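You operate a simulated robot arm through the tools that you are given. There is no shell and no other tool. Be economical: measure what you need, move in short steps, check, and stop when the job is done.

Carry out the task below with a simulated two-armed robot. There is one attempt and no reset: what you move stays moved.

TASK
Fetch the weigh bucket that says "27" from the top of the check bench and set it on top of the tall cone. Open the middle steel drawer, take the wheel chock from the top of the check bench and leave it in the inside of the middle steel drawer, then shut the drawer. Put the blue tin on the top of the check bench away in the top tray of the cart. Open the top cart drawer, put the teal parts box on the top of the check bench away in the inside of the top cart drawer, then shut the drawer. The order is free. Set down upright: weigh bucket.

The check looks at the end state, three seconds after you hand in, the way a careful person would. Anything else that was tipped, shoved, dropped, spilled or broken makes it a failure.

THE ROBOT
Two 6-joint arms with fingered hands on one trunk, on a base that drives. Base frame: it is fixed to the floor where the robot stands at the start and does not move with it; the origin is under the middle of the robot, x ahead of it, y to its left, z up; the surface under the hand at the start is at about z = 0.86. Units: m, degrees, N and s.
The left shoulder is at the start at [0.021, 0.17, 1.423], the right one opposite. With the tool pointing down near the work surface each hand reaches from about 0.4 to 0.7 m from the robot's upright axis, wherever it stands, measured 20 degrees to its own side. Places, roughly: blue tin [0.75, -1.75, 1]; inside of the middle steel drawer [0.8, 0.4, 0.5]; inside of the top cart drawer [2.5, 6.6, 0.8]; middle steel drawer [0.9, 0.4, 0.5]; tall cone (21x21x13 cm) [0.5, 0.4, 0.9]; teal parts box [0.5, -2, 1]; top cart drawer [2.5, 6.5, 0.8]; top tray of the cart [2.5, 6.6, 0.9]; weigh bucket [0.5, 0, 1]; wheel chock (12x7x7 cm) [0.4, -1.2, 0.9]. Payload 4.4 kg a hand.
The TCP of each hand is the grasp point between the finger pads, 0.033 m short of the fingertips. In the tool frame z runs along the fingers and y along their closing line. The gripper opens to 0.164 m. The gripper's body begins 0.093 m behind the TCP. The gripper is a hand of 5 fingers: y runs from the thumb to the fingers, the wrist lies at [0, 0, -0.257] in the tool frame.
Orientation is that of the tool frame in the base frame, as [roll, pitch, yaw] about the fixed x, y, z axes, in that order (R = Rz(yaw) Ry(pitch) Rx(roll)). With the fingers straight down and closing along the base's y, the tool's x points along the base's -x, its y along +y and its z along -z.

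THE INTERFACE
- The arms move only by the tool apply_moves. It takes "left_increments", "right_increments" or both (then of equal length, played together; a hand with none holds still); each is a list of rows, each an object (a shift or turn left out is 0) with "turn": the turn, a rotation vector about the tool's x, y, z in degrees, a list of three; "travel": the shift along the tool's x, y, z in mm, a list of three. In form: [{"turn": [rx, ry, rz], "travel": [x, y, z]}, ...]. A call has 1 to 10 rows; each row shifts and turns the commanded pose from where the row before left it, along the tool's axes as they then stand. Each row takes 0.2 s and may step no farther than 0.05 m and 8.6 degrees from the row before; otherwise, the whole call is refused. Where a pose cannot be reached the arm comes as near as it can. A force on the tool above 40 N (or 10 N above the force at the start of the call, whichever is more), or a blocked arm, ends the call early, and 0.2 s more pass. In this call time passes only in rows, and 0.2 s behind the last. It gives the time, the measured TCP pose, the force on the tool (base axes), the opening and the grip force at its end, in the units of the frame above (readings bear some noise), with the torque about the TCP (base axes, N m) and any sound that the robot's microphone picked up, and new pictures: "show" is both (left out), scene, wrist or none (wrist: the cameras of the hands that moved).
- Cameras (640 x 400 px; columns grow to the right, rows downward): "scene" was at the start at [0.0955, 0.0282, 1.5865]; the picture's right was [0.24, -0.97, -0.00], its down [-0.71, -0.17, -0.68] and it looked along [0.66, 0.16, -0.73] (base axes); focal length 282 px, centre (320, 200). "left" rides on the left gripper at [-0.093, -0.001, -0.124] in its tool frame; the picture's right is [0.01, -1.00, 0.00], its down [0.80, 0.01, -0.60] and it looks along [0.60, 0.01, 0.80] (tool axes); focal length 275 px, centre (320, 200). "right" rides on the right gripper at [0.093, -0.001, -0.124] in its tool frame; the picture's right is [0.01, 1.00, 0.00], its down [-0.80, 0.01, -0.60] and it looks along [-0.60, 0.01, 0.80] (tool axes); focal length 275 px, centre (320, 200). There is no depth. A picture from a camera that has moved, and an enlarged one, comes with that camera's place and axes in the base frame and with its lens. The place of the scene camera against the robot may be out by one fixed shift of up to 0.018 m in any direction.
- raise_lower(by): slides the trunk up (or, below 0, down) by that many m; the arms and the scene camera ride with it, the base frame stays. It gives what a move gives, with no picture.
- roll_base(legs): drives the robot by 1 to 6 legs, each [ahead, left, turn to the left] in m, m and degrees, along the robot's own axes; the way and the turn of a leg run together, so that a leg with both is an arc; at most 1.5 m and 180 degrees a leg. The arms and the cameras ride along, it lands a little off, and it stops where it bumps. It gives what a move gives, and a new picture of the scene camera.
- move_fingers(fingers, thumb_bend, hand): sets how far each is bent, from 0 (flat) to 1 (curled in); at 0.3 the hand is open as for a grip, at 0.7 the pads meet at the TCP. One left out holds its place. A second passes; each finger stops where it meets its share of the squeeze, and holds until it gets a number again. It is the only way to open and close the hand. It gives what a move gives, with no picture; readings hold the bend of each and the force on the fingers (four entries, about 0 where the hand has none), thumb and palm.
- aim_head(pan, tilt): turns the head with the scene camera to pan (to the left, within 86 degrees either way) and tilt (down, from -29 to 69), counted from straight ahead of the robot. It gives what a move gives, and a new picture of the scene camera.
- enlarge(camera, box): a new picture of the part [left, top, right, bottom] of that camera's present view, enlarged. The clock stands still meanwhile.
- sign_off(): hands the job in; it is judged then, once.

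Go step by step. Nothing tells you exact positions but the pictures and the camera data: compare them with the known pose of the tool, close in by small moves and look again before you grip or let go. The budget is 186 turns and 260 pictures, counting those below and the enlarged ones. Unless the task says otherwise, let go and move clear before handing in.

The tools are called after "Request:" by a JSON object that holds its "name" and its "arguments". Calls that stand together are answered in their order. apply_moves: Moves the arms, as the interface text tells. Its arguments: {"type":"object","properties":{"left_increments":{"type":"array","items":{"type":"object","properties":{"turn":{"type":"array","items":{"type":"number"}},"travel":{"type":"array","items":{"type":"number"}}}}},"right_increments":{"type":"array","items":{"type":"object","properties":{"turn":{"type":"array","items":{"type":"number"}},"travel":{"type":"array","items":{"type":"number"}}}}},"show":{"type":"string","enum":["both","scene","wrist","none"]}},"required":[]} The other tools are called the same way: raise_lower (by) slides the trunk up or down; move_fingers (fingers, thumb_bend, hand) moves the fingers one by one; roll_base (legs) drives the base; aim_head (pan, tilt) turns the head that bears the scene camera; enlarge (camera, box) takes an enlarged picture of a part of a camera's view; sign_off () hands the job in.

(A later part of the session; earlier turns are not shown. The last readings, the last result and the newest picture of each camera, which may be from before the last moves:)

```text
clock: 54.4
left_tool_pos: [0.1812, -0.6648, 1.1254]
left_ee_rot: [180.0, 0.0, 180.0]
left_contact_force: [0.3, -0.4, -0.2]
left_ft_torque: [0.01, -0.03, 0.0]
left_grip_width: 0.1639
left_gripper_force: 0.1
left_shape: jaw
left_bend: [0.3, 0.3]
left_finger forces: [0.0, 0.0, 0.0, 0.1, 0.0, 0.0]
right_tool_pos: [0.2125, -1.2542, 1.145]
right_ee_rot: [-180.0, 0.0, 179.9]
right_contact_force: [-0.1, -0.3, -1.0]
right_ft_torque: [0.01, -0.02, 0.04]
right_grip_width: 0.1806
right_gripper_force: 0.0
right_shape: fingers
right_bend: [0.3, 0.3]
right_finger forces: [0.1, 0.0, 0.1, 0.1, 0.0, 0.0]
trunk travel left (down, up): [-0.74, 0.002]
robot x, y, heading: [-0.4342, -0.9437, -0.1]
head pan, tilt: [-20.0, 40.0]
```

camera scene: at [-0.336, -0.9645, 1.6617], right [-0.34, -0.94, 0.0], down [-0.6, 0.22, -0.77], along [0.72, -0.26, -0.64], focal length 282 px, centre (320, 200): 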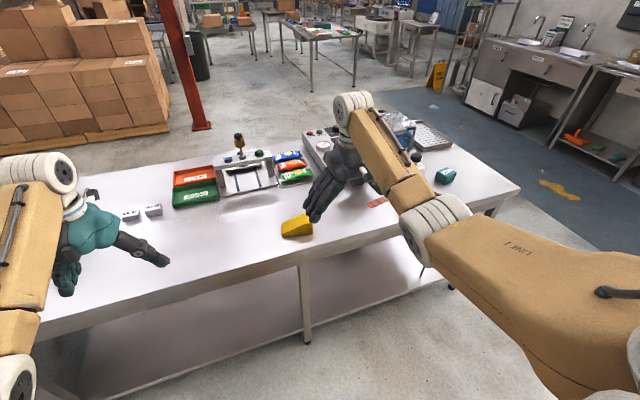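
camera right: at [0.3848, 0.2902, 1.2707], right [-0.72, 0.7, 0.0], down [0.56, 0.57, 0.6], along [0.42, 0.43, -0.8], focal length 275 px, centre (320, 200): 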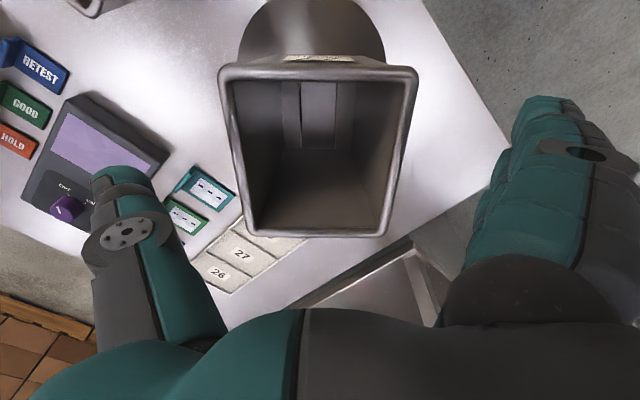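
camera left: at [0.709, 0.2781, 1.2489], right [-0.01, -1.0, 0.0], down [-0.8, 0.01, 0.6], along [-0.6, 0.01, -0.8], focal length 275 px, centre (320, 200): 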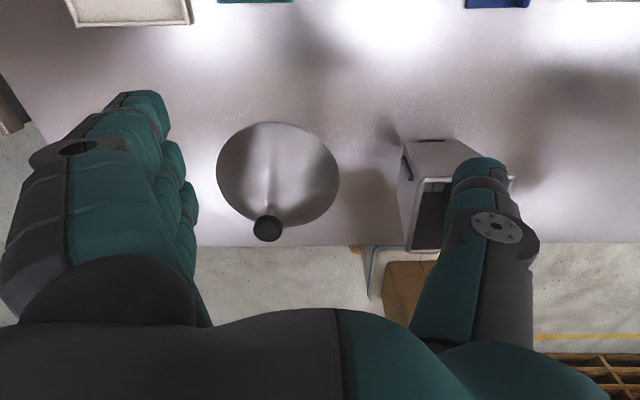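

Request:
{"name": "roll_base", "arguments": {"legs": [[0.28, 0, 0]]}}

Request:
{"name": "apply_moves", "arguments": {"right_increments": [{"travel": [0, 0, 20]}, {"travel": [0, 0, 40]}], "show": "wrist"}}

```text
clock: 56.3
left_tool_pos: [0.4605, -0.6632, 1.1247]
left_ee_rot: [180.0, -0.1, -179.9]
left_contact_force: [-0.5, 0.8, -0.8]
left_ft_torque: [-0.01, 0.01, 0.01]
left_grip_width: 0.164
left_gripper_force: 0.0
left_shape: jaw
left_bend: [0.3, 0.3]
left_finger forces: [0.0, 0.0, 0.0, 0.1, 0.0, 0.1]
right_tool_pos: [0.4925, -1.2532, 1.1456]
right_ee_rot: [-179.9, -0.1, -179.9]
right_contact_force: [0.7, 0.3, -0.5]
right_ft_torque: [0.0, 0.03, 0.0]
right_grip_width: 0.181
right_gripper_force: 0.1
right_shape: fingers
right_bend: [0.3, 0.3]
right_finger forces: [0.0, 0.0, 0.1, 0.1, 0.0, 0.0]
trunk travel left (down, up): [-0.74, 0.002]
robot x, y, heading: [-0.1571, -0.9456, 0.2]
head pan, tilt: [-20.0, 40.0]
camera scene: at [-0.0565, -0.9642, 1.6617], right [-0.34, -0.94, 0.0], down [-0.61, 0.22, -0.77], along [0.72, -0.26, -0.64], focal length 282 px, centre (320, 200)
```

scene: 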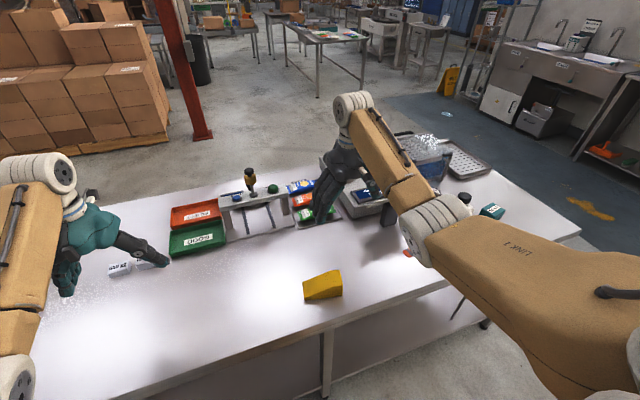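

```text
clock: 56.9
left_tool_pos: [0.461, -0.6648, 1.1232]
left_ee_rot: [179.9, -0.2, -179.9]
left_contact_force: [0.5, 0.8, -0.8]
left_ft_torque: [0.03, 0.02, 0.0]
left_grip_width: 0.1639
left_gripper_force: 0.0
left_shape: jaw
left_bend: [0.3, 0.3]
left_finger forces: [0.1, 0.0, 0.1, 0.0, 0.0, 0.0]
right_tool_pos: [0.4919, -1.2548, 1.0862]
right_ee_rot: [-179.9, 0.0, -179.9]
right_contact_force: [-0.2, 1.0, 0.3]
right_ft_torque: [0.01, 0.07, -0.01]
right_grip_width: 0.1806
right_gripper_force: 0.0
right_shape: fingers
right_bend: [0.3, 0.3]
right_finger forces: [0.0, 0.0, 0.0, 0.1, 0.1, 0.1]
trunk travel left (down, up): [-0.74, 0.002]
robot x, y, heading: [-0.1544, -0.9449, 0.3]
head pan, tilt: [-20.0, 40.0]
camera right: at [0.4001, -1.256, 1.2104], right [-0.01, 1.0, 0.0], down [0.8, 0.01, 0.6], along [0.6, 0.01, -0.8], focal length 275 px, centre (320, 200)
```

right: 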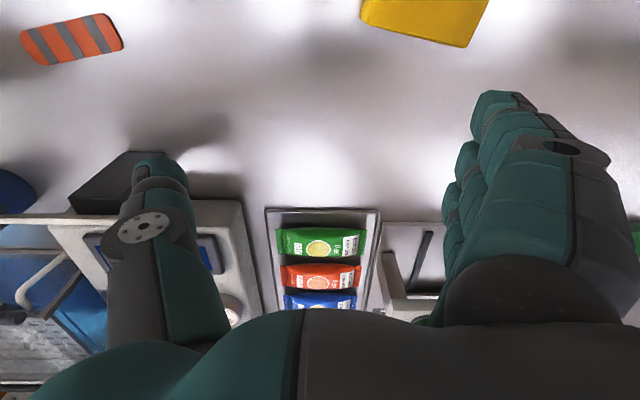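

Request:
{"name": "enlarge", "arguments": {"camera": "scene", "box": [280, 250, 370, 320]}}

Request:
{"name": "apply_moves", "arguments": {"right_increments": [{"travel": [30, 30, 0]}, {"travel": [30, 30, 0]}, {"travel": [0, 20, 0]}], "show": "wrist"}}

```text
5.71 times, centred on (325, 285) of scene
camera zoom: at [-0.0558, -0.9645, 1.6617], right [-0.34, -0.94, 0.0], down [-0.61, 0.22, -0.77], along [0.72, -0.26, -0.64], focal length 1609 px, centre (291, -286)
```

zoom: 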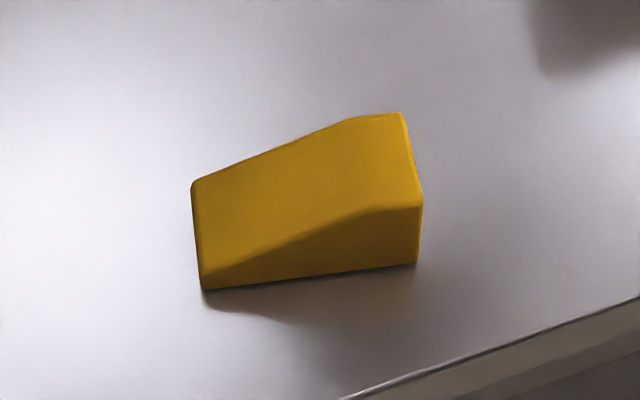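

```text
clock: 57.7
left_tool_pos: [0.461, -0.6643, 1.1245]
left_ee_rot: [-179.9, 0.0, -179.8]
left_contact_force: [-0.1, 0.3, -0.8]
left_ft_torque: [-0.03, 0.0, 0.0]
left_grip_width: 0.1639
left_gripper_force: 0.1
left_shape: jaw
left_bend: [0.3, 0.3]
left_finger forces: [0.0, 0.0, 0.0, 0.0, 0.1, 0.1]
right_tool_pos: [0.4317, -1.1755, 1.0862]
right_ee_rot: [-179.9, -0.1, 180.0]
right_contact_force: [0.1, -0.2, -0.6]
right_ft_torque: [-0.02, 0.02, 0.0]
right_grip_width: 0.1803
right_gripper_force: 0.0
right_shape: fingers
right_bend: [0.3, 0.3]
right_finger forces: [0.1, 0.0, 0.1, 0.1, 0.1, 0.0]
trunk travel left (down, up): [-0.74, 0.002]
robot x, y, heading: [-0.1561, -0.9455, 0.2]
head pan, tilt: [-20.0, 40.0]
camera right: at [0.3392, -1.1757, 1.2113], right [-0.01, 1.0, 0.0], down [0.8, 0.01, 0.6], along [0.6, 0.01, -0.8], focal length 275 px, centre (320, 200)
```

right: 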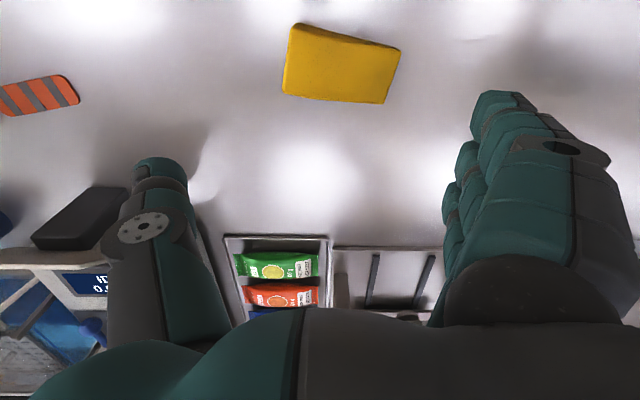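

Chock is a wedge, long axis ~12° off the y axis, tall end toward -y; I'll turn the right hand to grip across its 7 cm width.

Request:
{"name": "apply_moves", "arguments": {"right_increments": [{"turn": [0, 0, -7.8]}, {"turn": [0, 0, -7.8]}, {"turn": [0, 0, -7.8]}, {"turn": [0, 0, -7.8]}, {"turn": [0, 0, -7.8]}, {"turn": [0, 0, -7.8]}, {"turn": [0, 0, -7.8]}, {"turn": [0, 0, -7.8]}, {"turn": [0, 0, -7.8]}, {"turn": [0, 0, -7.8]}], "show": "both"}}

```text
clock: 59.9
left_tool_pos: [0.461, -0.6636, 1.1254]
left_ee_rot: [-179.9, 0.0, -179.9]
left_contact_force: [0.2, -0.9, 0.0]
left_ft_torque: [0.0, 0.0, 0.01]
left_grip_width: 0.1637
left_gripper_force: 0.1
left_shape: jaw
left_bend: [0.3, 0.3]
left_finger forces: [0.0, 0.0, 0.1, 0.1, 0.0, 0.1]
right_tool_pos: [0.4305, -1.1737, 1.0858]
right_ee_rot: [179.9, 0.0, -101.8]
right_contact_force: [-0.2, 0.6, -0.7]
right_ft_torque: [0.0, 0.01, 0.02]
right_grip_width: 0.1803
right_gripper_force: 0.1
right_shape: fingers
right_bend: [0.3, 0.3]
right_finger forces: [0.0, 0.1, 0.0, 0.1, 0.1, 0.1]
trunk travel left (down, up): [-0.74, 0.002]
robot x, y, heading: [-0.154, -0.9456, -0.1]
head pan, tilt: [-20.0, 40.0]
camera scene: at [-0.0574, -0.9642, 1.6618], right [-0.34, -0.94, 0.0], down [-0.6, 0.22, -0.77], along [0.72, -0.26, -0.64], focal length 282 px, centre (320, 200)
camera right: at [0.4136, -1.2652, 1.2104], right [-0.98, 0.19, 0.0], down [0.15, 0.79, 0.6], along [0.11, 0.59, -0.8], focal length 275 px, centre (320, 200)
```

scene: 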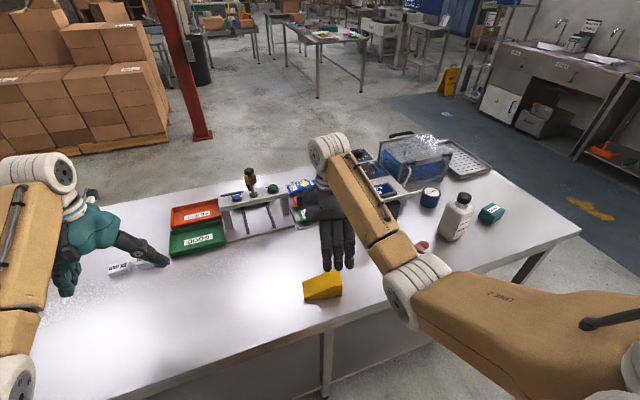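
right: 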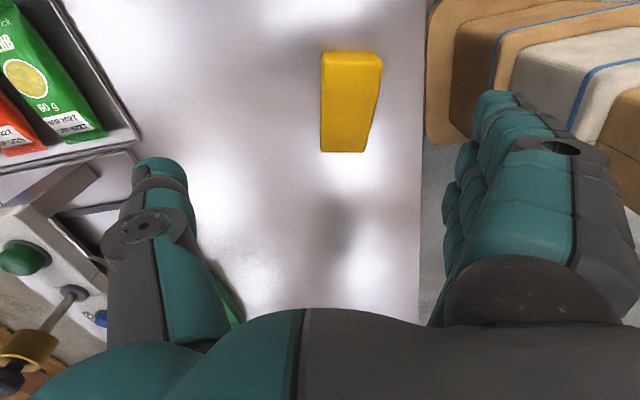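

Request:
{"name": "apply_moves", "arguments": {"right_increments": [{"travel": [10, 29, 0]}, {"travel": [0, 0, 40]}, {"travel": [0, 0, 40]}, {"travel": [0, 0, 20]}], "show": "wrist"}}

```text
clock: 60.9
left_tool_pos: [0.4597, -0.6639, 1.1259]
left_ee_rot: [180.0, 0.0, -179.9]
left_contact_force: [0.4, -0.6, 0.2]
left_ft_torque: [-0.01, 0.01, 0.0]
left_grip_width: 0.1637
left_gripper_force: 0.0
left_shape: jaw
left_bend: [0.3, 0.3]
left_finger forces: [0.0, 0.0, 0.0, 0.1, 0.0, 0.0]
right_tool_pos: [0.4096, -1.1796, 0.9752]
right_ee_rot: [180.0, -0.1, -101.9]
right_contact_force: [-0.1, 0.1, 0.2]
right_ft_torque: [-0.02, 0.0, -0.01]
right_grip_width: 0.1801
right_gripper_force: 0.1
right_shape: fingers
right_bend: [0.3, 0.3]
right_finger forces: [0.0, 0.0, 0.0, 0.0, 0.0, 0.0]
right hand out of reach, approached as far as the arm can: row 1
trunk travel left (down, up): [-0.74, 0.002]
robot x, y, heading: [-0.1569, -0.9468, 0.1]
head pan, tilt: [-20.0, 40.0]
camera right: at [0.3918, -1.2708, 1.0998], right [-0.98, 0.19, 0.0], down [0.16, 0.79, 0.6], along [0.12, 0.59, -0.8], focal length 275 px, centre (320, 200)
```

right: 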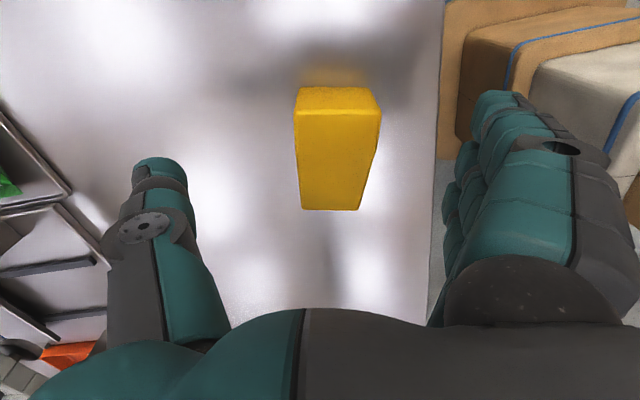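

Request:
{"name": "apply_moves", "arguments": {"right_increments": [{"travel": [5, 16, 0]}, {"travel": [0, 0, 40]}, {"travel": [0, 0, 30]}], "show": "wrist"}}

```text
clock: 61.7
left_tool_pos: [0.4601, -0.6649, 1.125]
left_ee_rot: [-179.9, 0.1, -179.9]
left_contact_force: [-0.6, -0.3, 0.3]
left_ft_torque: [0.02, -0.01, 0.0]
left_grip_width: 0.1637
left_gripper_force: 0.0
left_shape: jaw
left_bend: [0.3, 0.3]
left_finger forces: [0.0, 0.0, 0.0, 0.0, 0.0, 0.0]
right_tool_pos: [0.3927, -1.1805, 0.9052]
right_ee_rot: [180.0, -0.1, -101.9]
right_contact_force: [-0.5, -0.4, 0.1]
right_ft_torque: [0.01, -0.01, 0.03]
right_grip_width: 0.1803
right_gripper_force: 0.0
right_shape: fingers
right_bend: [0.3, 0.3]
right_finger forces: [0.0, 0.1, 0.1, 0.2, 0.1, 0.0]
trunk travel left (down, up): [-0.74, 0.002]
robot x, y, heading: [-0.1565, -0.9439, 0.0]
head pan, tilt: [-20.0, 40.0]
camera right: at [0.3756, -1.2722, 1.0299], right [-0.98, 0.19, 0.0], down [0.16, 0.79, 0.6], along [0.12, 0.59, -0.8], focal length 275 px, centre (320, 200)
```

right: 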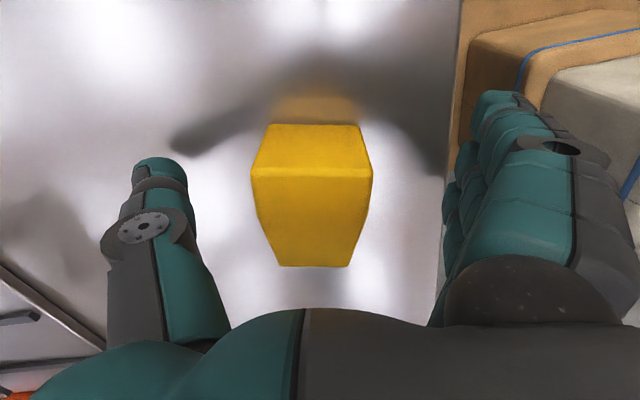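

Request:
{"name": "apply_moves", "arguments": {"right_increments": [{"travel": [-14, -2, 0]}, {"travel": [0, 0, 8]}], "show": "none"}}

Request:
{"name": "move_fingers", "arguments": {"hand": "right", "fingers": 0.7, "thumb_bend": 0.7}}

Request:
{"name": "apply_moves", "arguments": {"right_increments": [{"travel": [0, 0, -15]}, {"travel": [0, 0, -15]}], "show": "wrist"}}

```text
clock: 62.3
left_tool_pos: [0.4598, -0.6654, 1.1258]
left_ee_rot: [-179.9, 0.0, 180.0]
left_contact_force: [-0.2, -1.0, -0.2]
left_ft_torque: [0.01, 0.0, -0.02]
left_grip_width: 0.1635
left_gripper_force: 0.0
left_shape: jaw
left_bend: [0.3, 0.3]
left_finger forces: [0.1, 0.1, 0.0, 0.0, 0.0, 0.0]
right_tool_pos: [0.3969, -1.1681, 0.8973]
right_ee_rot: [179.9, 0.1, -101.9]
right_contact_force: [0.5, 0.0, 0.3]
right_ft_torque: [-0.01, 0.0, 0.01]
right_grip_width: 0.1804
right_gripper_force: 0.1
right_shape: fingers
right_bend: [0.3, 0.3]
right_finger forces: [0.0, 0.0, 0.0, 0.0, 0.0, 0.0]
trunk travel left (down, up): [-0.74, 0.002]
robot x, y, heading: [-0.1563, -0.9446, 0.3]
head pan, tilt: [-20.0, 40.0]
```

```text
clock: 63.3
left_tool_pos: [0.4574, -0.6633, 1.1267]
left_ee_rot: [-179.9, 0.1, -179.9]
left_contact_force: [0.2, 0.3, 0.7]
left_ft_torque: [0.0, -0.02, 0.01]
left_grip_width: 0.1636
left_gripper_force: 0.1
left_shape: jaw
left_bend: [0.3, 0.3]
left_finger forces: [0.0, 0.0, 0.0, 0.0, 0.1, 0.0]
right_tool_pos: [0.3981, -1.1656, 0.8993]
right_ee_rot: [-179.8, 0.0, -101.9]
right_contact_force: [-4.0, 4.8, 25.3]
right_ft_torque: [0.02, -0.16, 0.16]
right_grip_width: 0.0752
right_gripper_force: 45.1
right_shape: fingers
right_bend: [0.6, 0.6]
right_finger forces: [11.5, 11.0, 10.7, 10.6, 46.4, 0.0]
trunk travel left (down, up): [-0.74, 0.002]
robot x, y, heading: [-0.1576, -0.9431, 0.2]
head pan, tilt: [-20.0, 40.0]
```

```text
clock: 63.9
left_tool_pos: [0.4585, -0.6639, 1.1255]
left_ee_rot: [179.9, -0.1, -179.9]
left_contact_force: [-0.6, 0.4, -0.5]
left_ft_torque: [-0.03, 0.0, 0.0]
left_grip_width: 0.1638
left_gripper_force: 0.1
left_shape: jaw
left_bend: [0.3, 0.3]
left_finger forces: [0.0, 0.0, 0.0, 0.0, 0.1, 0.0]
right_tool_pos: [0.3948, -1.169, 0.9291]
right_ee_rot: [180.0, -0.1, -102.0]
right_contact_force: [-0.9, 0.0, -3.2]
right_ft_torque: [-0.02, 0.0, -0.02]
right_grip_width: 0.0751
right_gripper_force: 31.6
right_shape: fingers
right_bend: [0.6, 0.6]
right_finger forces: [7.2, 7.7, 8.1, 8.4, 31.5, 0.0]
trunk travel left (down, up): [-0.74, 0.002]
robot x, y, heading: [-0.1545, -0.9437, -0.0]
head pan, tilt: [-20.0, 40.0]
camera right: at [0.3786, -1.2591, 1.0519], right [-0.98, 0.2, 0.0], down [0.16, 0.79, 0.6], along [0.12, 0.59, -0.8], focal length 275 px, centre (320, 200)
```

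right: 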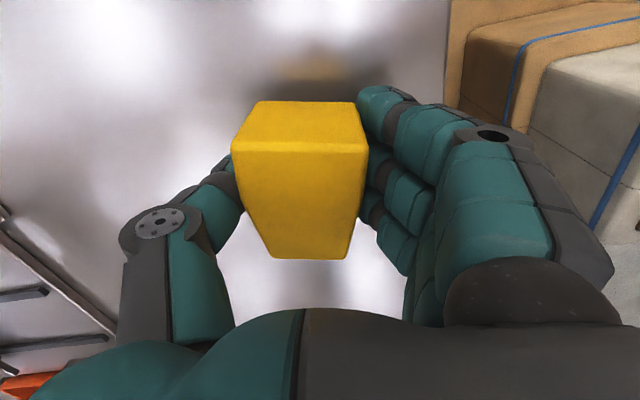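

Chock is held level (≈0.33 kg). I'll lift it and drive around the right end of the bench to its far side.

Request:
{"name": "apply_moves", "arguments": {"right_increments": [{"travel": [0, 0, -40]}, {"travel": [0, 0, -40]}, {"travel": [0, 0, -35]}], "show": "none"}}

Request:
{"name": "roll_base", "arguments": {"legs": [[-0.38, 0, 0], [0, -1.4, 0], [0, -0.5, 0]]}}

```text
clock: 64.7
left_tool_pos: [0.4598, -0.6642, 1.1259]
left_ee_rot: [180.0, 0.0, -179.8]
left_contact_force: [0.4, 0.7, 0.0]
left_ft_torque: [-0.03, 0.01, 0.02]
left_grip_width: 0.1638
left_gripper_force: 0.0
left_shape: jaw
left_bend: [0.3, 0.3]
left_finger forces: [0.0, 0.0, 0.0, 0.0, 0.0, 0.0]
right_tool_pos: [0.397, -1.168, 1.0417]
right_ee_rot: [180.0, -0.1, -101.9]
right_contact_force: [-0.8, 0.2, -3.2]
right_ft_torque: [-0.01, 0.04, 0.0]
right_grip_width: 0.0754
right_gripper_force: 30.8
right_shape: fingers
right_bend: [0.6, 0.6]
right_finger forces: [7.3, 7.6, 8.0, 8.2, 31.0, 0.0]
trunk travel left (down, up): [-0.74, 0.002]
robot x, y, heading: [-0.156, -0.9472, 0.2]
head pan, tilt: [-20.0, 40.0]
```

```text
clock: 76.3
left_tool_pos: [0.0725, -2.573, 1.1245]
left_ee_rot: [-179.9, 0.1, 179.7]
left_contact_force: [-0.2, -0.9, -0.1]
left_ft_torque: [0.06, 0.02, 0.03]
left_grip_width: 0.1639
left_gripper_force: 0.1
left_shape: jaw
left_bend: [0.3, 0.3]
left_finger forces: [0.1, 0.0, 0.0, 0.1, 0.1, 0.1]
right_tool_pos: [0.0066, -3.0766, 1.0419]
right_ee_rot: [180.0, 0.0, -102.3]
right_contact_force: [-0.6, -0.1, -2.0]
right_ft_torque: [-0.03, 0.04, 0.02]
right_grip_width: 0.0755
right_gripper_force: 31.0
right_shape: fingers
right_bend: [0.6, 0.6]
right_finger forces: [7.4, 7.6, 7.9, 8.2, 31.2, 0.1]
trunk travel left (down, up): [-0.74, 0.002]
robot x, y, heading: [-0.5466, -2.8462, 0.1]
head pan, tilt: [-20.0, 40.0]
camera scene: at [-0.4463, -2.87, 1.6618], right [-0.35, -0.94, 0.0], down [-0.6, 0.22, -0.77], along [0.72, -0.27, -0.64], focal length 282 px, centre (320, 200)
```

scene: 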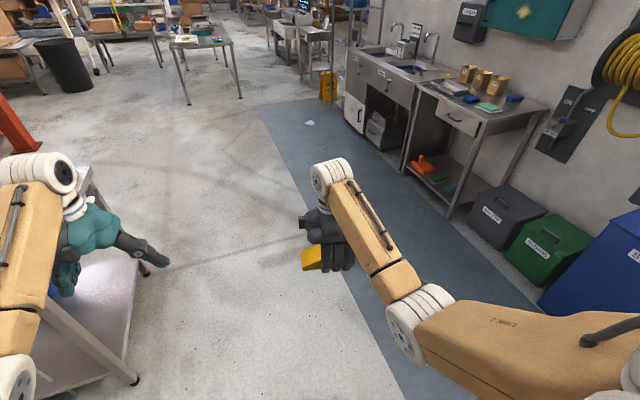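

Request:
{"name": "roll_base", "arguments": {"legs": [[0, -0.3, 0], [1.5, 0, 0], [0.8, 0, 0]]}}

Request:
{"name": "roll_base", "arguments": {"legs": [[0, 0, 90], [0, 0, 90]]}}

```text
clock: 89.2
left_tool_pos: [2.3644, -2.8808, 1.1242]
left_ee_rot: [180.0, -0.2, 179.7]
left_contact_force: [0.3, 0.1, 0.0]
left_ft_torque: [0.02, 0.04, -0.02]
left_grip_width: 0.164
left_gripper_force: 0.0
left_shape: jaw
left_bend: [0.3, 0.3]
left_finger forces: [0.1, 0.0, 0.0, 0.0, 0.1, 0.0]
right_tool_pos: [2.2975, -3.3822, 1.0425]
right_ee_rot: [180.0, 0.0, -102.4]
right_contact_force: [0.3, 0.7, -3.3]
right_ft_torque: [-0.04, 0.05, 0.0]
right_grip_width: 0.0754
right_gripper_force: 31.1
right_shape: fingers
right_bend: [0.6, 0.6]
right_finger forces: [7.2, 7.6, 7.9, 8.1, 31.2, 0.0]
trunk travel left (down, up): [-0.74, 0.002]
robot x, y, heading: [1.7426, -3.1551, -0.5]
head pan, tilt: [-20.0, 40.0]
camera scene: at [1.8448, -3.1762, 1.6617], right [-0.35, -0.94, 0.0], down [-0.6, 0.22, -0.77], along [0.72, -0.27, -0.64], focal length 282 px, centre (320, 200)
```

scene: 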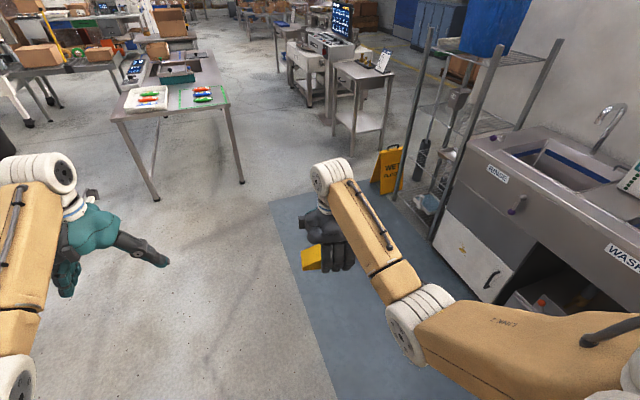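

```text
clock: 97.2
left_tool_pos: [1.128, -3.4293, 1.1256]
left_ee_rot: [179.9, 0.0, -0.6]
left_contact_force: [0.1, -0.3, 0.3]
left_ft_torque: [0.02, 0.02, -0.04]
left_grip_width: 0.1637
left_gripper_force: 0.0
left_shape: jaw
left_bend: [0.3, 0.3]
left_finger forces: [0.0, 0.0, 0.0, 0.0, 0.0, 0.0]
right_tool_pos: [1.1972, -2.9269, 1.0429]
right_ee_rot: [179.8, 0.0, 77.3]
right_contact_force: [-0.2, 0.0, -3.1]
right_ft_torque: [0.04, -0.02, 0.02]
right_grip_width: 0.0746
right_gripper_force: 29.1
right_shape: fingers
right_bend: [0.61, 0.6]
right_finger forces: [6.9, 7.3, 7.3, 7.8, 29.2, 0.1]
trunk travel left (down, up): [-0.74, 0.002]
robot x, y, heading: [1.747, -3.1556, 179.5]
head pan, tilt: [-20.0, 40.0]
camera scene: at [1.6636, -3.1165, 1.6618], right [0.35, 0.94, 0.0], down [0.6, -0.23, -0.77], along [-0.72, 0.27, -0.64], focal length 282 px, centre (320, 200)
```

scene: 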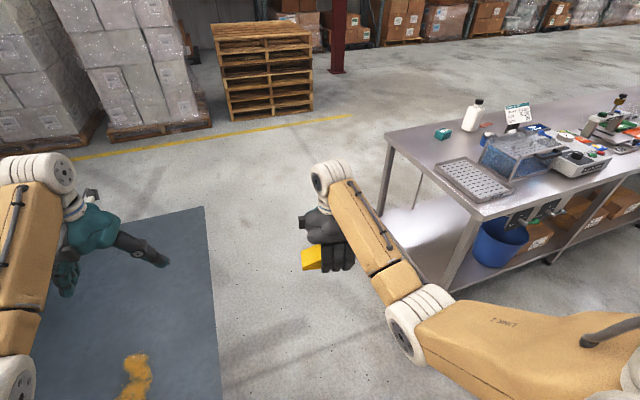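

Request:
{"name": "roll_base", "arguments": {"legs": [[-0.2, 0, 0], [0, -1.5, 0], [0, -1.5, 0], [0, -0.3, 0]]}}

Request:
{"name": "aim_head", "arguments": {"pan": -10, "tilt": 45}}

```text
clock: 114.5
left_tool_pos: [1.3835, -0.1268, 1.1247]
left_ee_rot: [179.9, 0.0, -0.8]
left_contact_force: [-0.2, -0.3, -0.5]
left_ft_torque: [-0.06, -0.03, 0.02]
left_grip_width: 0.164
left_gripper_force: 0.1
left_shape: jaw
left_bend: [0.3, 0.3]
left_finger forces: [0.0, 0.1, 0.0, 0.0, 0.1, 0.1]
right_tool_pos: [1.4558, 0.3759, 1.0415]
right_ee_rot: [179.8, -0.1, 77.3]
right_contact_force: [0.5, 0.7, -3.0]
right_ft_torque: [-0.03, -0.05, 0.01]
right_grip_width: 0.0746
right_gripper_force: 29.4
right_shape: fingers
right_bend: [0.61, 0.6]
right_finger forces: [6.9, 7.3, 7.5, 7.6, 29.5, 0.0]
trunk travel left (down, up): [-0.74, 0.002]
robot x, y, heading: [2.0045, 0.1449, 178.9]
head pan, tilt: [-20.0, 40.0]
camera scene: at [1.92, 0.1841, 1.6617], right [0.36, 0.93, 0.0], down [0.6, -0.23, -0.77], along [-0.72, 0.27, -0.64], focal length 282 px, centre (320, 200)
```

scene: 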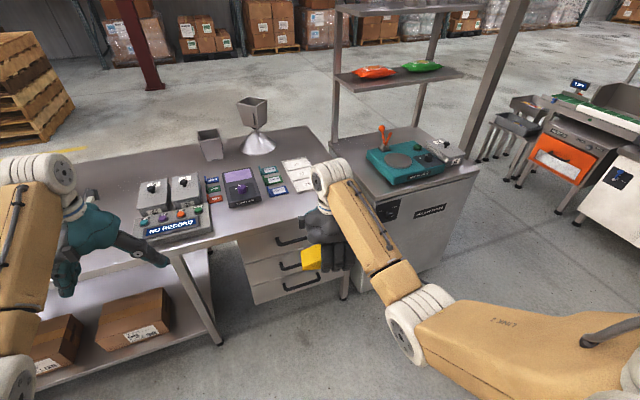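

```text
clock: 115.3
left_tool_pos: [1.3836, -0.1285, 1.1247]
left_ee_rot: [-180.0, -0.1, -0.8]
left_contact_force: [-0.3, -0.9, -0.2]
left_ft_torque: [0.0, 0.0, 0.01]
left_grip_width: 0.1641
left_gripper_force: 0.0
left_shape: jaw
left_bend: [0.3, 0.3]
left_finger forces: [0.0, 0.0, 0.1, 0.0, 0.0, 0.0]
right_tool_pos: [1.4552, 0.3748, 1.0429]
right_ee_rot: [179.9, 0.0, 77.3]
right_contact_force: [-0.5, 0.3, -3.0]
right_ft_torque: [0.02, -0.06, 0.0]
right_grip_width: 0.0747
right_gripper_force: 29.4
right_shape: fingers
right_bend: [0.61, 0.6]
right_finger forces: [7.0, 7.3, 7.5, 7.8, 29.4, 0.0]
trunk travel left (down, up): [-0.74, 0.002]
robot x, y, heading: [2.0004, 0.1394, 179.4]
head pan, tilt: [-10.0, 45.0]
camera scene: at [1.9196, 0.1681, 1.6545], right [0.19, 0.98, 0.0], down [0.69, -0.13, -0.71], along [-0.69, 0.13, -0.71], focal length 282 px, centre (320, 200)
```

scene: 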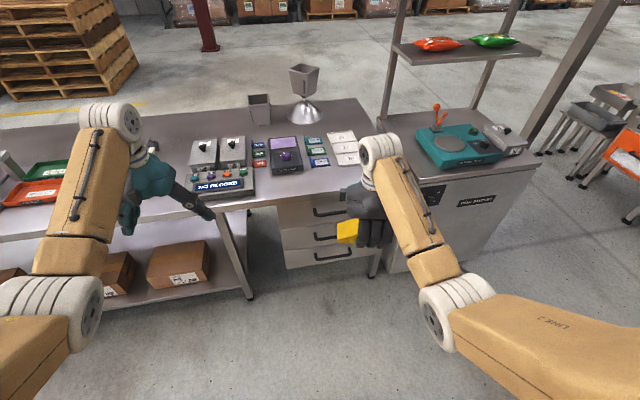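

The bucket still stands on the cone, and the three drawers with bar handles are under the bench's left end. I'll lower the trunk and take a closer look at the handles.

Request:
{"name": "raise_lower", "arguments": {"by": -0.45}}

Request:
{"name": "aim_head", "arguments": {"pan": -14, "tilt": 40}}

Request:
{"name": "enlarge", "arguments": {"camera": "scene", "box": [200, 80, 440, 260]}}

```text
refused: -0.45 is not a number from -0.4 to 0.4
```

```text
clock: 115.9
left_tool_pos: [1.384, -0.1272, 1.124]
left_ee_rot: [-179.9, -0.1, -0.7]
left_contact_force: [0.5, -0.3, 0.2]
left_ft_torque: [-0.01, 0.03, -0.01]
left_grip_width: 0.1638
left_gripper_force: 0.1
left_shape: jaw
left_bend: [0.3, 0.3]
left_finger forces: [0.0, 0.0, 0.0, 0.1, 0.0, 0.0]
right_tool_pos: [1.4549, 0.3738, 1.0432]
right_ee_rot: [179.8, 0.1, 77.2]
right_contact_force: [0.9, -0.5, -3.5]
right_ft_torque: [0.0, -0.03, -0.03]
right_grip_width: 0.0745
right_gripper_force: 29.3
right_shape: fingers
right_bend: [0.61, 0.6]
right_finger forces: [6.9, 7.2, 7.6, 7.7, 29.5, 0.0]
trunk travel left (down, up): [-0.74, 0.002]
robot x, y, heading: [2.0022, 0.1412, 179.1]
head pan, tilt: [-14.0, 40.0]
camera scene: at [1.9173, 0.1745, 1.6617], right [0.26, 0.97, 0.0], down [0.62, -0.16, -0.77], along [-0.74, 0.2, -0.64], focal length 282 px, centre (320, 200)
```

scene: 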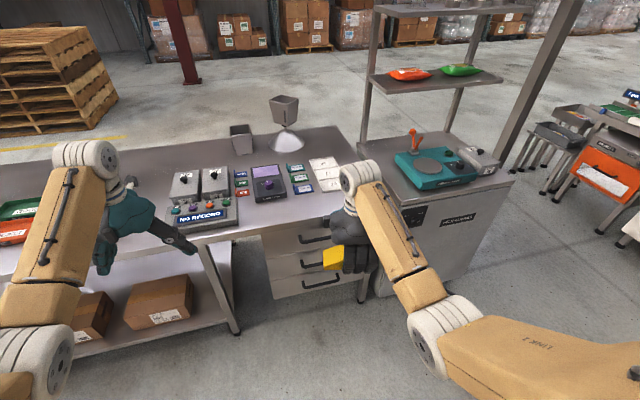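

```text
2.22 times, centred on (320, 170) of scene
camera zoom: at [1.9173, 0.1745, 1.6617], right [0.26, 0.97, 0.0], down [0.62, -0.16, -0.77], along [-0.74, 0.2, -0.64], focal length 626 px, centre (320, 267)
```

zoom: 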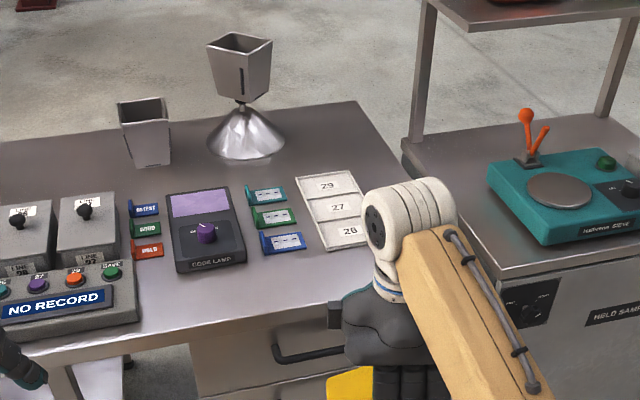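

Request:
{"name": "raise_lower", "arguments": {"by": -0.4}}

Request:
{"name": "aim_head", "arguments": {"pan": -14, "tilt": 35}}

Request:
{"name": "enlarge", "arguments": {"camera": "scene", "box": [200, 80, 440, 260]}}

```text
clock: 119.8
left_tool_pos: [1.3896, -0.1282, 0.6919]
left_ee_rot: [180.0, -3.1, -0.7]
left_contact_force: [0.0, 0.3, -0.4]
left_ft_torque: [0.04, 0.05, 0.0]
left_grip_width: 0.164
left_gripper_force: 0.1
left_shape: jaw
left_bend: [0.3, 0.3]
left_finger forces: [0.1, 0.0, 0.0, 0.0, 0.1, 0.1]
right_tool_pos: [1.4556, 0.3741, 0.6424]
right_ee_rot: [179.9, -0.1, 77.2]
right_contact_force: [0.2, 0.9, -2.2]
right_ft_torque: [-0.02, -0.01, 0.0]
right_grip_width: 0.0747
right_gripper_force: 29.3
right_shape: fingers
right_bend: [0.61, 0.6]
right_finger forces: [7.0, 7.2, 7.5, 7.6, 29.5, 0.0]
trunk travel left (down, up): [-0.34, 0.402]
robot x, y, heading: [2.0032, 0.1441, 179.1]
head pan, tilt: [-14.0, 40.0]
```

```text
clock: 120.4
left_tool_pos: [1.3892, -0.1275, 0.6929]
left_ee_rot: [-180.0, -3.1, -0.8]
left_contact_force: [-0.7, 0.3, -0.5]
left_ft_torque: [-0.02, -0.01, 0.02]
left_grip_width: 0.164
left_gripper_force: 0.1
left_shape: jaw
left_bend: [0.3, 0.3]
left_finger forces: [0.0, 0.0, 0.1, 0.1, 0.0, 0.0]
right_tool_pos: [1.4552, 0.3742, 0.6421]
right_ee_rot: [180.0, 0.0, 77.2]
right_contact_force: [0.5, 0.3, -3.5]
right_ft_torque: [0.01, 0.0, -0.02]
right_grip_width: 0.0745
right_gripper_force: 29.1
right_shape: fingers
right_bend: [0.61, 0.6]
right_finger forces: [7.0, 7.2, 7.5, 7.8, 29.5, 0.0]
trunk travel left (down, up): [-0.34, 0.402]
robot x, y, heading: [2.0025, 0.1463, 179.0]
head pan, tilt: [-14.0, 35.0]
camera scene: at [1.8816, 0.1759, 1.2679], right [0.26, 0.97, 0.0], down [0.56, -0.15, -0.82], along [-0.79, 0.21, -0.57], focal length 282 px, centre (320, 200)
```

scene: 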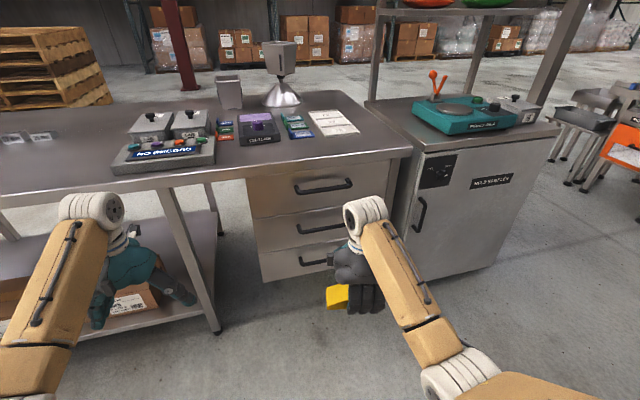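

```text
2.22 times, centred on (320, 170) of scene
camera zoom: at [1.8816, 0.1759, 1.2679], right [0.26, 0.97, 0.0], down [0.56, -0.15, -0.82], along [-0.79, 0.21, -0.57], focal length 626 px, centre (320, 267)
```

zoom: 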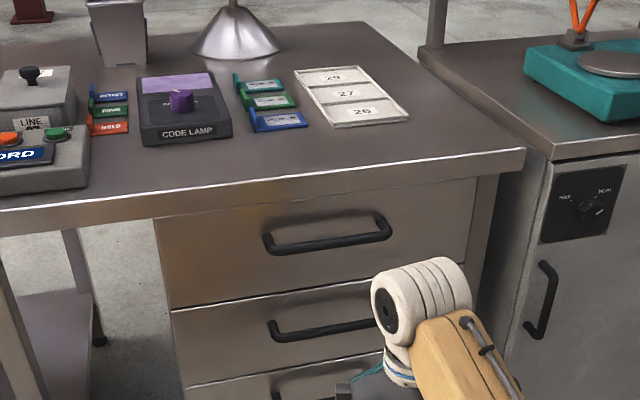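

I'll shift to line up my left hand with the middle drawer's handle (about y 0.40, z 0.60) and turn that hand to point forward.

Request:
{"name": "roll_base", "arguments": {"legs": [[0, -0.45, 0]]}}

Request:
{"name": "apply_moves", "arguments": {"left_increments": [{"turn": [0, -8.6, 0], "travel": [-10, 0, 0]}, {"turn": [0, -8.6, 0], "travel": [-10, 0, 0]}, {"turn": [0, -8.6, 0], "travel": [-10, 0, 0]}, {"turn": [0, -8.6, 0]}, {"turn": [0, -8.6, 0]}, {"turn": [0, -8.6, 0]}, {"turn": [0, -8.6, 0]}, {"turn": [0, -8.6, 0]}, {"turn": [0, -8.6, 0]}, {"turn": [0, -8.6, 0]}], "show": "both"}}

```text
clock: 123.1
left_tool_pos: [1.3967, 0.32, 0.6909]
left_ee_rot: [180.0, -3.0, -0.6]
left_contact_force: [0.0, 0.5, 0.7]
left_ft_torque: [0.0, -0.03, -0.04]
left_grip_width: 0.1641
left_gripper_force: 0.1
left_shape: jaw
left_bend: [0.3, 0.3]
left_finger forces: [0.0, 0.1, 0.0, 0.0, 0.1, 0.0]
right_tool_pos: [1.4603, 0.8205, 0.6425]
right_ee_rot: [179.9, 0.0, 77.2]
right_contact_force: [0.0, 0.5, -3.0]
right_ft_torque: [-0.01, 0.0, 0.01]
right_grip_width: 0.0747
right_gripper_force: 29.4
right_shape: fingers
right_bend: [0.61, 0.6]
right_finger forces: [7.0, 7.2, 7.5, 7.7, 29.6, 0.1]
trunk travel left (down, up): [-0.34, 0.402]
robot x, y, heading: [2.0079, 0.5946, 179.2]
head pan, tilt: [-14.0, 35.0]
camera scene: at [1.8875, 0.6239, 1.2679], right [0.25, 0.97, 0.0], down [0.56, -0.15, -0.82], along [-0.79, 0.21, -0.57], focal length 282 px, centre (320, 200)
```

scene: 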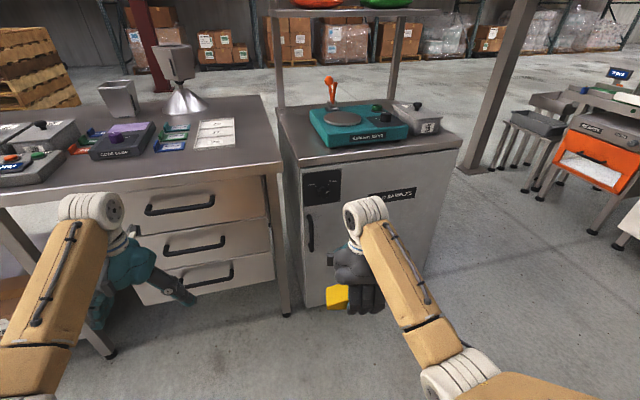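

```text
clock: 125.3
left_tool_pos: [1.3671, 0.3191, 0.6949]
left_ee_rot: [-179.7, 82.8, -0.4]
left_contact_force: [0.6, -0.2, -0.7]
left_ft_torque: [0.01, -0.02, -0.02]
left_grip_width: 0.164
left_gripper_force: 0.0
left_shape: jaw
left_bend: [0.3, 0.3]
left_finger forces: [0.1, 0.0, 0.1, 0.0, 0.1, 0.1]
right_tool_pos: [1.4602, 0.8213, 0.642]
right_ee_rot: [179.8, 0.0, 77.3]
right_contact_force: [-0.2, 0.3, -2.7]
right_ft_torque: [0.04, -0.04, -0.02]
right_grip_width: 0.0745
right_gripper_force: 29.2
right_shape: fingers
right_bend: [0.61, 0.6]
right_finger forces: [7.0, 7.3, 7.5, 7.7, 29.5, 0.1]
trunk travel left (down, up): [-0.34, 0.402]
robot x, y, heading: [2.0107, 0.588, 179.2]
head pan, tilt: [-14.0, 35.0]
camera scene: at [1.8875, 0.6236, 1.2679], right [0.25, 0.97, 0.0], down [0.56, -0.15, -0.82], along [-0.79, 0.21, -0.57], focal length 282 px, centre (320, 200)
camera left: at [1.4786, 0.3193, 0.802], right [0.01, 1.0, -0.01], down [0.69, -0.02, -0.72], along [-0.72, 0.0, -0.69], focal length 275 px, centre (320, 200)
```

scene: 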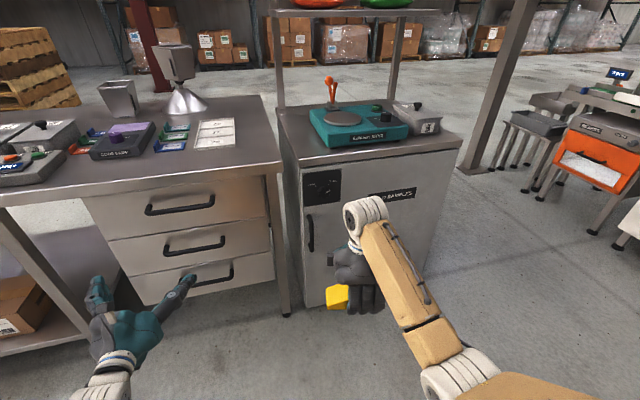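
left: 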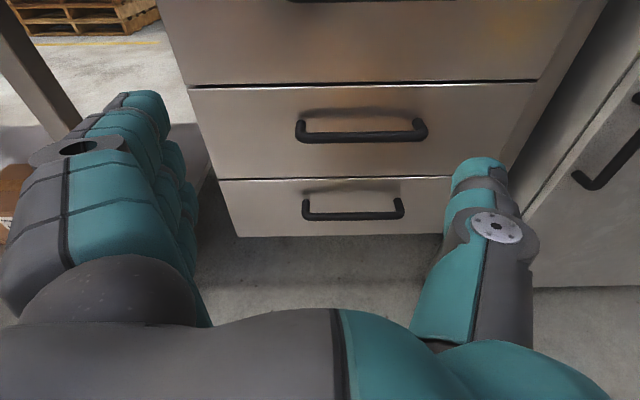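

Request:
{"name": "apply_moves", "arguments": {"left_increments": [{"turn": [0, -7, 0]}, {"turn": [0, 0, 8.6]}, {"turn": [0, 0, 8.6]}, {"turn": [0, 0, 8.6]}, {"turn": [0, 0, 8.6]}, {"turn": [0, 0, 8.6]}, {"turn": [0, 0, 8.6]}, {"turn": [0, 0, 8.6]}, {"turn": [0, 0, 8.6]}, {"turn": [0, 0, 8.6]}], "show": "none"}}

Request:
{"name": "apply_moves", "arguments": {"left_increments": [{"turn": [0, 0, 6.3]}, {"turn": [0, 0, 6.3]}], "show": "both"}}

```text
clock: 127.5
left_tool_pos: [1.3659, 0.3248, 0.6951]
left_ee_rot: [90.1, 12.5, -90.5]
left_contact_force: [0.5, 0.4, 0.7]
left_ft_torque: [0.0, 0.0, -0.01]
left_grip_width: 0.1638
left_gripper_force: 0.1
left_shape: jaw
left_bend: [0.3, 0.3]
left_finger forces: [0.0, 0.0, 0.0, 0.0, 0.1, 0.0]
left hand out of reach, approached as far as the arm can: row 1
right_tool_pos: [1.4606, 0.8208, 0.6425]
right_ee_rot: [179.9, -0.1, 77.3]
right_contact_force: [-1.0, 0.2, -2.0]
right_ft_torque: [0.02, -0.05, -0.01]
right_grip_width: 0.0746
right_gripper_force: 29.3
right_shape: fingers
right_bend: [0.61, 0.6]
right_finger forces: [7.0, 7.2, 7.5, 7.7, 29.5, 0.1]
trunk travel left (down, up): [-0.34, 0.402]
robot x, y, heading: [2.0131, 0.5895, 179.4]
head pan, tilt: [-14.0, 35.0]
```

```text
clock: 128.1
left_tool_pos: [1.367, 0.3232, 0.6945]
left_ee_rot: [90.2, -0.1, -90.7]
left_contact_force: [-0.8, -0.2, 0.0]
left_ft_torque: [0.02, -0.01, -0.04]
left_grip_width: 0.1637
left_gripper_force: 0.0
left_shape: jaw
left_bend: [0.3, 0.3]
left_finger forces: [0.1, 0.1, 0.1, 0.0, 0.0, 0.1]
right_tool_pos: [1.4599, 0.8208, 0.6418]
right_ee_rot: [179.8, 0.0, 77.4]
right_contact_force: [0.0, 0.2, -2.6]
right_ft_torque: [0.05, 0.01, 0.01]
right_grip_width: 0.0745
right_gripper_force: 29.6
right_shape: fingers
right_bend: [0.61, 0.6]
right_finger forces: [7.0, 7.2, 7.5, 7.8, 29.4, 0.1]
trunk travel left (down, up): [-0.34, 0.402]
robot x, y, heading: [2.0108, 0.5927, 179.5]
head pan, tilt: [-14.0, 35.0]
camera scene: at [1.8876, 0.6237, 1.2679], right [0.25, 0.97, 0.0], down [0.56, -0.15, -0.82], along [-0.79, 0.21, -0.57], focal length 282 px, centre (320, 200)
camera left: at [1.4923, 0.4155, 0.6935], right [0.0, -0.01, -1.0], down [0.59, -0.81, 0.01], along [-0.81, -0.59, 0.01], focal length 275 px, centre (320, 200)
```

scene: 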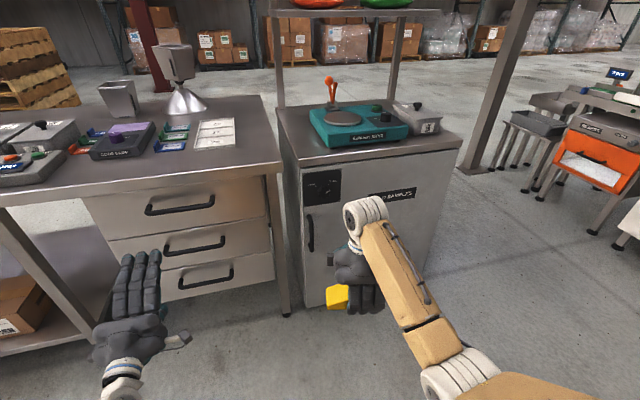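
left: 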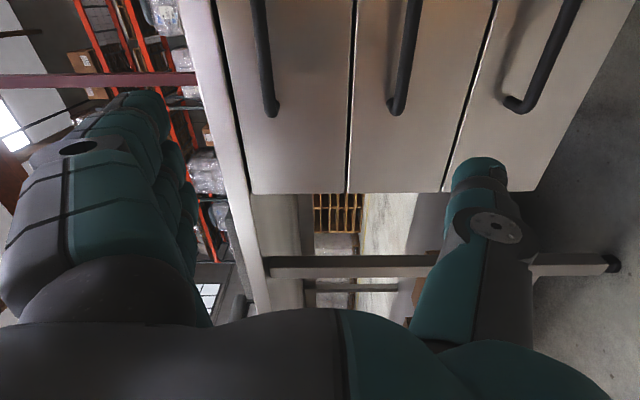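

Request:
{"name": "apply_moves", "arguments": {"left_increments": [{"travel": [-31, -30, 0]}, {"travel": [-31, -35, 0]}, {"travel": [0, -37, 0]}], "show": "none"}}

Request:
{"name": "roll_base", "arguments": {"legs": [[0.15, 0, 0]]}}

Request:
{"name": "apply_moves", "arguments": {"left_increments": [{"travel": [0, 0, 10]}], "show": "wrist"}}

```text
clock: 128.9
left_tool_pos: [1.3675, 0.3864, 0.5925]
left_ee_rot: [90.1, 0.0, -90.7]
left_contact_force: [0.8, 0.0, 0.6]
left_ft_torque: [-0.02, -0.01, 0.03]
left_grip_width: 0.1639
left_gripper_force: 0.0
left_shape: jaw
left_bend: [0.3, 0.3]
left_finger forces: [0.0, 0.1, 0.0, 0.0, 0.0, 0.0]
right_tool_pos: [1.4598, 0.8202, 0.6417]
right_ee_rot: [179.8, 0.0, 77.3]
right_contact_force: [-0.4, -0.4, -2.6]
right_ft_torque: [0.03, -0.03, 0.0]
right_grip_width: 0.0747
right_gripper_force: 29.5
right_shape: fingers
right_bend: [0.61, 0.6]
right_finger forces: [7.0, 7.2, 7.5, 7.7, 29.4, 0.0]
trunk travel left (down, up): [-0.34, 0.402]
robot x, y, heading: [2.0096, 0.5939, 179.4]
head pan, tilt: [-14.0, 35.0]
```

```text
clock: 130.3
left_tool_pos: [1.2176, 0.3878, 0.5923]
left_ee_rot: [90.2, 0.0, -90.5]
left_contact_force: [0.2, 0.8, 0.1]
left_ft_torque: [0.01, 0.02, 0.02]
left_grip_width: 0.1638
left_gripper_force: 0.2
left_shape: jaw
left_bend: [0.3, 0.3]
left_finger forces: [0.0, 0.1, 0.0, 0.0, 0.0, 0.0]
right_tool_pos: [1.3101, 0.8223, 0.6401]
right_ee_rot: [179.9, 0.0, 77.3]
right_contact_force: [0.4, -0.2, -3.3]
right_ft_torque: [0.0, -0.05, 0.0]
right_grip_width: 0.0745
right_gripper_force: 29.3
right_shape: fingers
right_bend: [0.61, 0.6]
right_finger forces: [7.0, 7.3, 7.5, 7.6, 29.5, 0.0]
trunk travel left (down, up): [-0.34, 0.402]
robot x, y, heading: [1.8597, 0.5924, 179.0]
head pan, tilt: [-14.0, 35.0]
camera scene: at [1.7371, 0.6253, 1.2678], right [0.25, 0.97, 0.0], down [0.56, -0.14, -0.82], along [-0.79, 0.21, -0.57], focal length 282 px, centre (320, 200)
```

scene: 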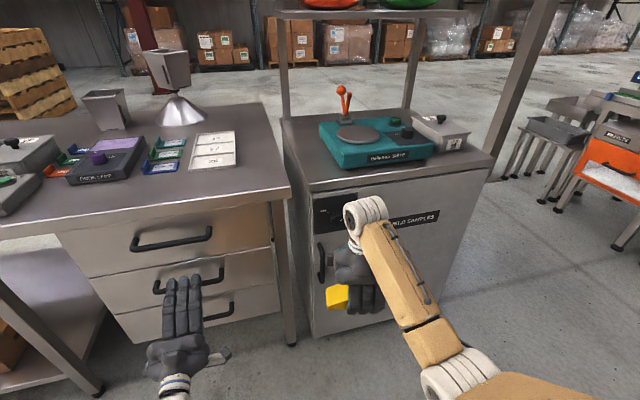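

```text
clock: 130.7
left_tool_pos: [1.2074, 0.3884, 0.5921]
left_ee_rot: [90.2, 0.0, -90.6]
left_contact_force: [0.3, -0.5, 0.1]
left_ft_torque: [-0.01, 0.01, 0.02]
left_grip_width: 0.164
left_gripper_force: 0.1
left_shape: jaw
left_bend: [0.3, 0.3]
left_finger forces: [0.0, 0.0, 0.0, 0.0, 0.0, 0.0]
right_tool_pos: [1.3099, 0.8216, 0.6415]
right_ee_rot: [179.9, 0.0, 77.4]
right_contact_force: [0.0, -0.6, -3.3]
right_ft_torque: [0.05, -0.03, 0.03]
right_grip_width: 0.0744
right_gripper_force: 29.3
right_shape: fingers
right_bend: [0.61, 0.6]
right_finger forces: [7.0, 7.2, 7.5, 7.7, 29.5, 0.1]
trunk travel left (down, up): [-0.34, 0.402]
robot x, y, heading: [1.8591, 0.5937, 179.3]
head pan, tilt: [-14.0, 35.0]
camera left: at [1.3323, 0.4795, 0.5915], right [0.0, -0.01, -1.0], down [0.59, -0.81, 0.01], along [-0.81, -0.59, 0.01], focal length 275 px, centre (320, 200)
```

left: 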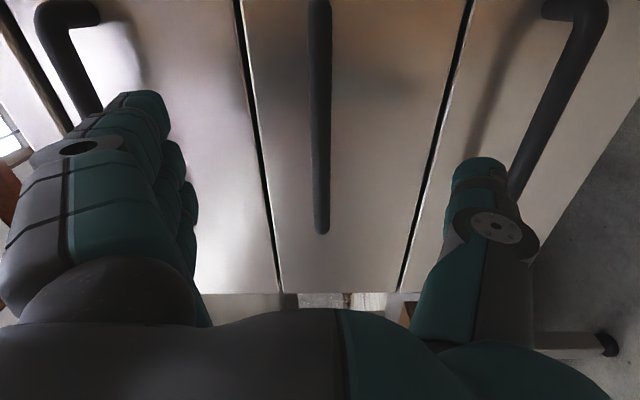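

Request:
{"name": "apply_moves", "arguments": {"left_increments": [{"travel": [0, 0, 24]}, {"travel": [0, 0, 24]}, {"travel": [0, 0, 20]}], "show": "both"}}

```text
clock: 131.5
left_tool_pos: [1.1386, 0.3892, 0.5918]
left_ee_rot: [90.2, -0.1, -90.6]
left_contact_force: [0.1, -0.3, 0.2]
left_ft_torque: [0.04, -0.01, -0.02]
left_grip_width: 0.1638
left_gripper_force: 0.0
left_shape: jaw
left_bend: [0.3, 0.3]
left_finger forces: [0.0, 0.1, 0.0, 0.0, 0.1, 0.1]
right_tool_pos: [1.3104, 0.8216, 0.641]
right_ee_rot: [179.9, 0.0, 77.4]
right_contact_force: [0.6, 0.7, -3.1]
right_ft_torque: [0.01, -0.02, -0.02]
right_grip_width: 0.0749
right_gripper_force: 29.8
right_shape: fingers
right_bend: [0.61, 0.6]
right_finger forces: [7.0, 7.4, 7.5, 7.7, 29.5, 0.0]
trunk travel left (down, up): [-0.34, 0.402]
robot x, y, heading: [1.8616, 0.5922, 179.2]
head pan, tilt: [-14.0, 35.0]
camera scene: at [1.7374, 0.6253, 1.2679], right [0.25, 0.97, 0.0], down [0.56, -0.14, -0.82], along [-0.79, 0.21, -0.57], focal length 282 px, centre (320, 200)
camera left: at [1.2636, 0.4804, 0.5917], right [0.0, -0.01, -1.0], down [0.59, -0.81, 0.01], along [-0.81, -0.59, 0.01], focal length 275 px, centre (320, 200)
```

scene: 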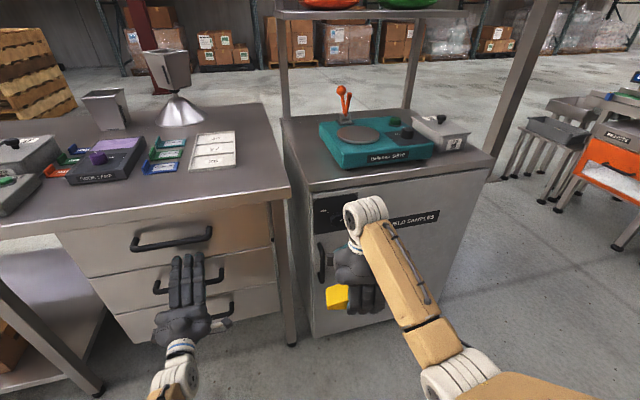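
left: 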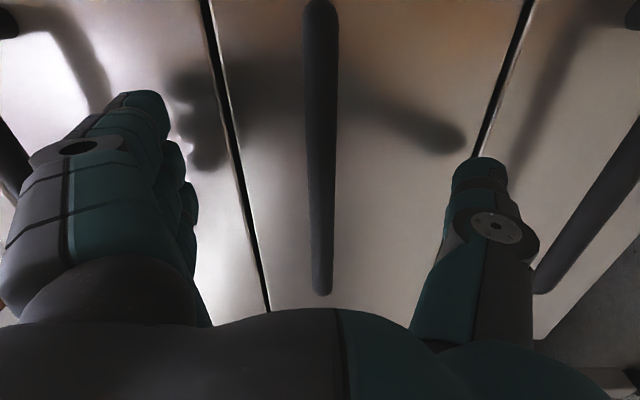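

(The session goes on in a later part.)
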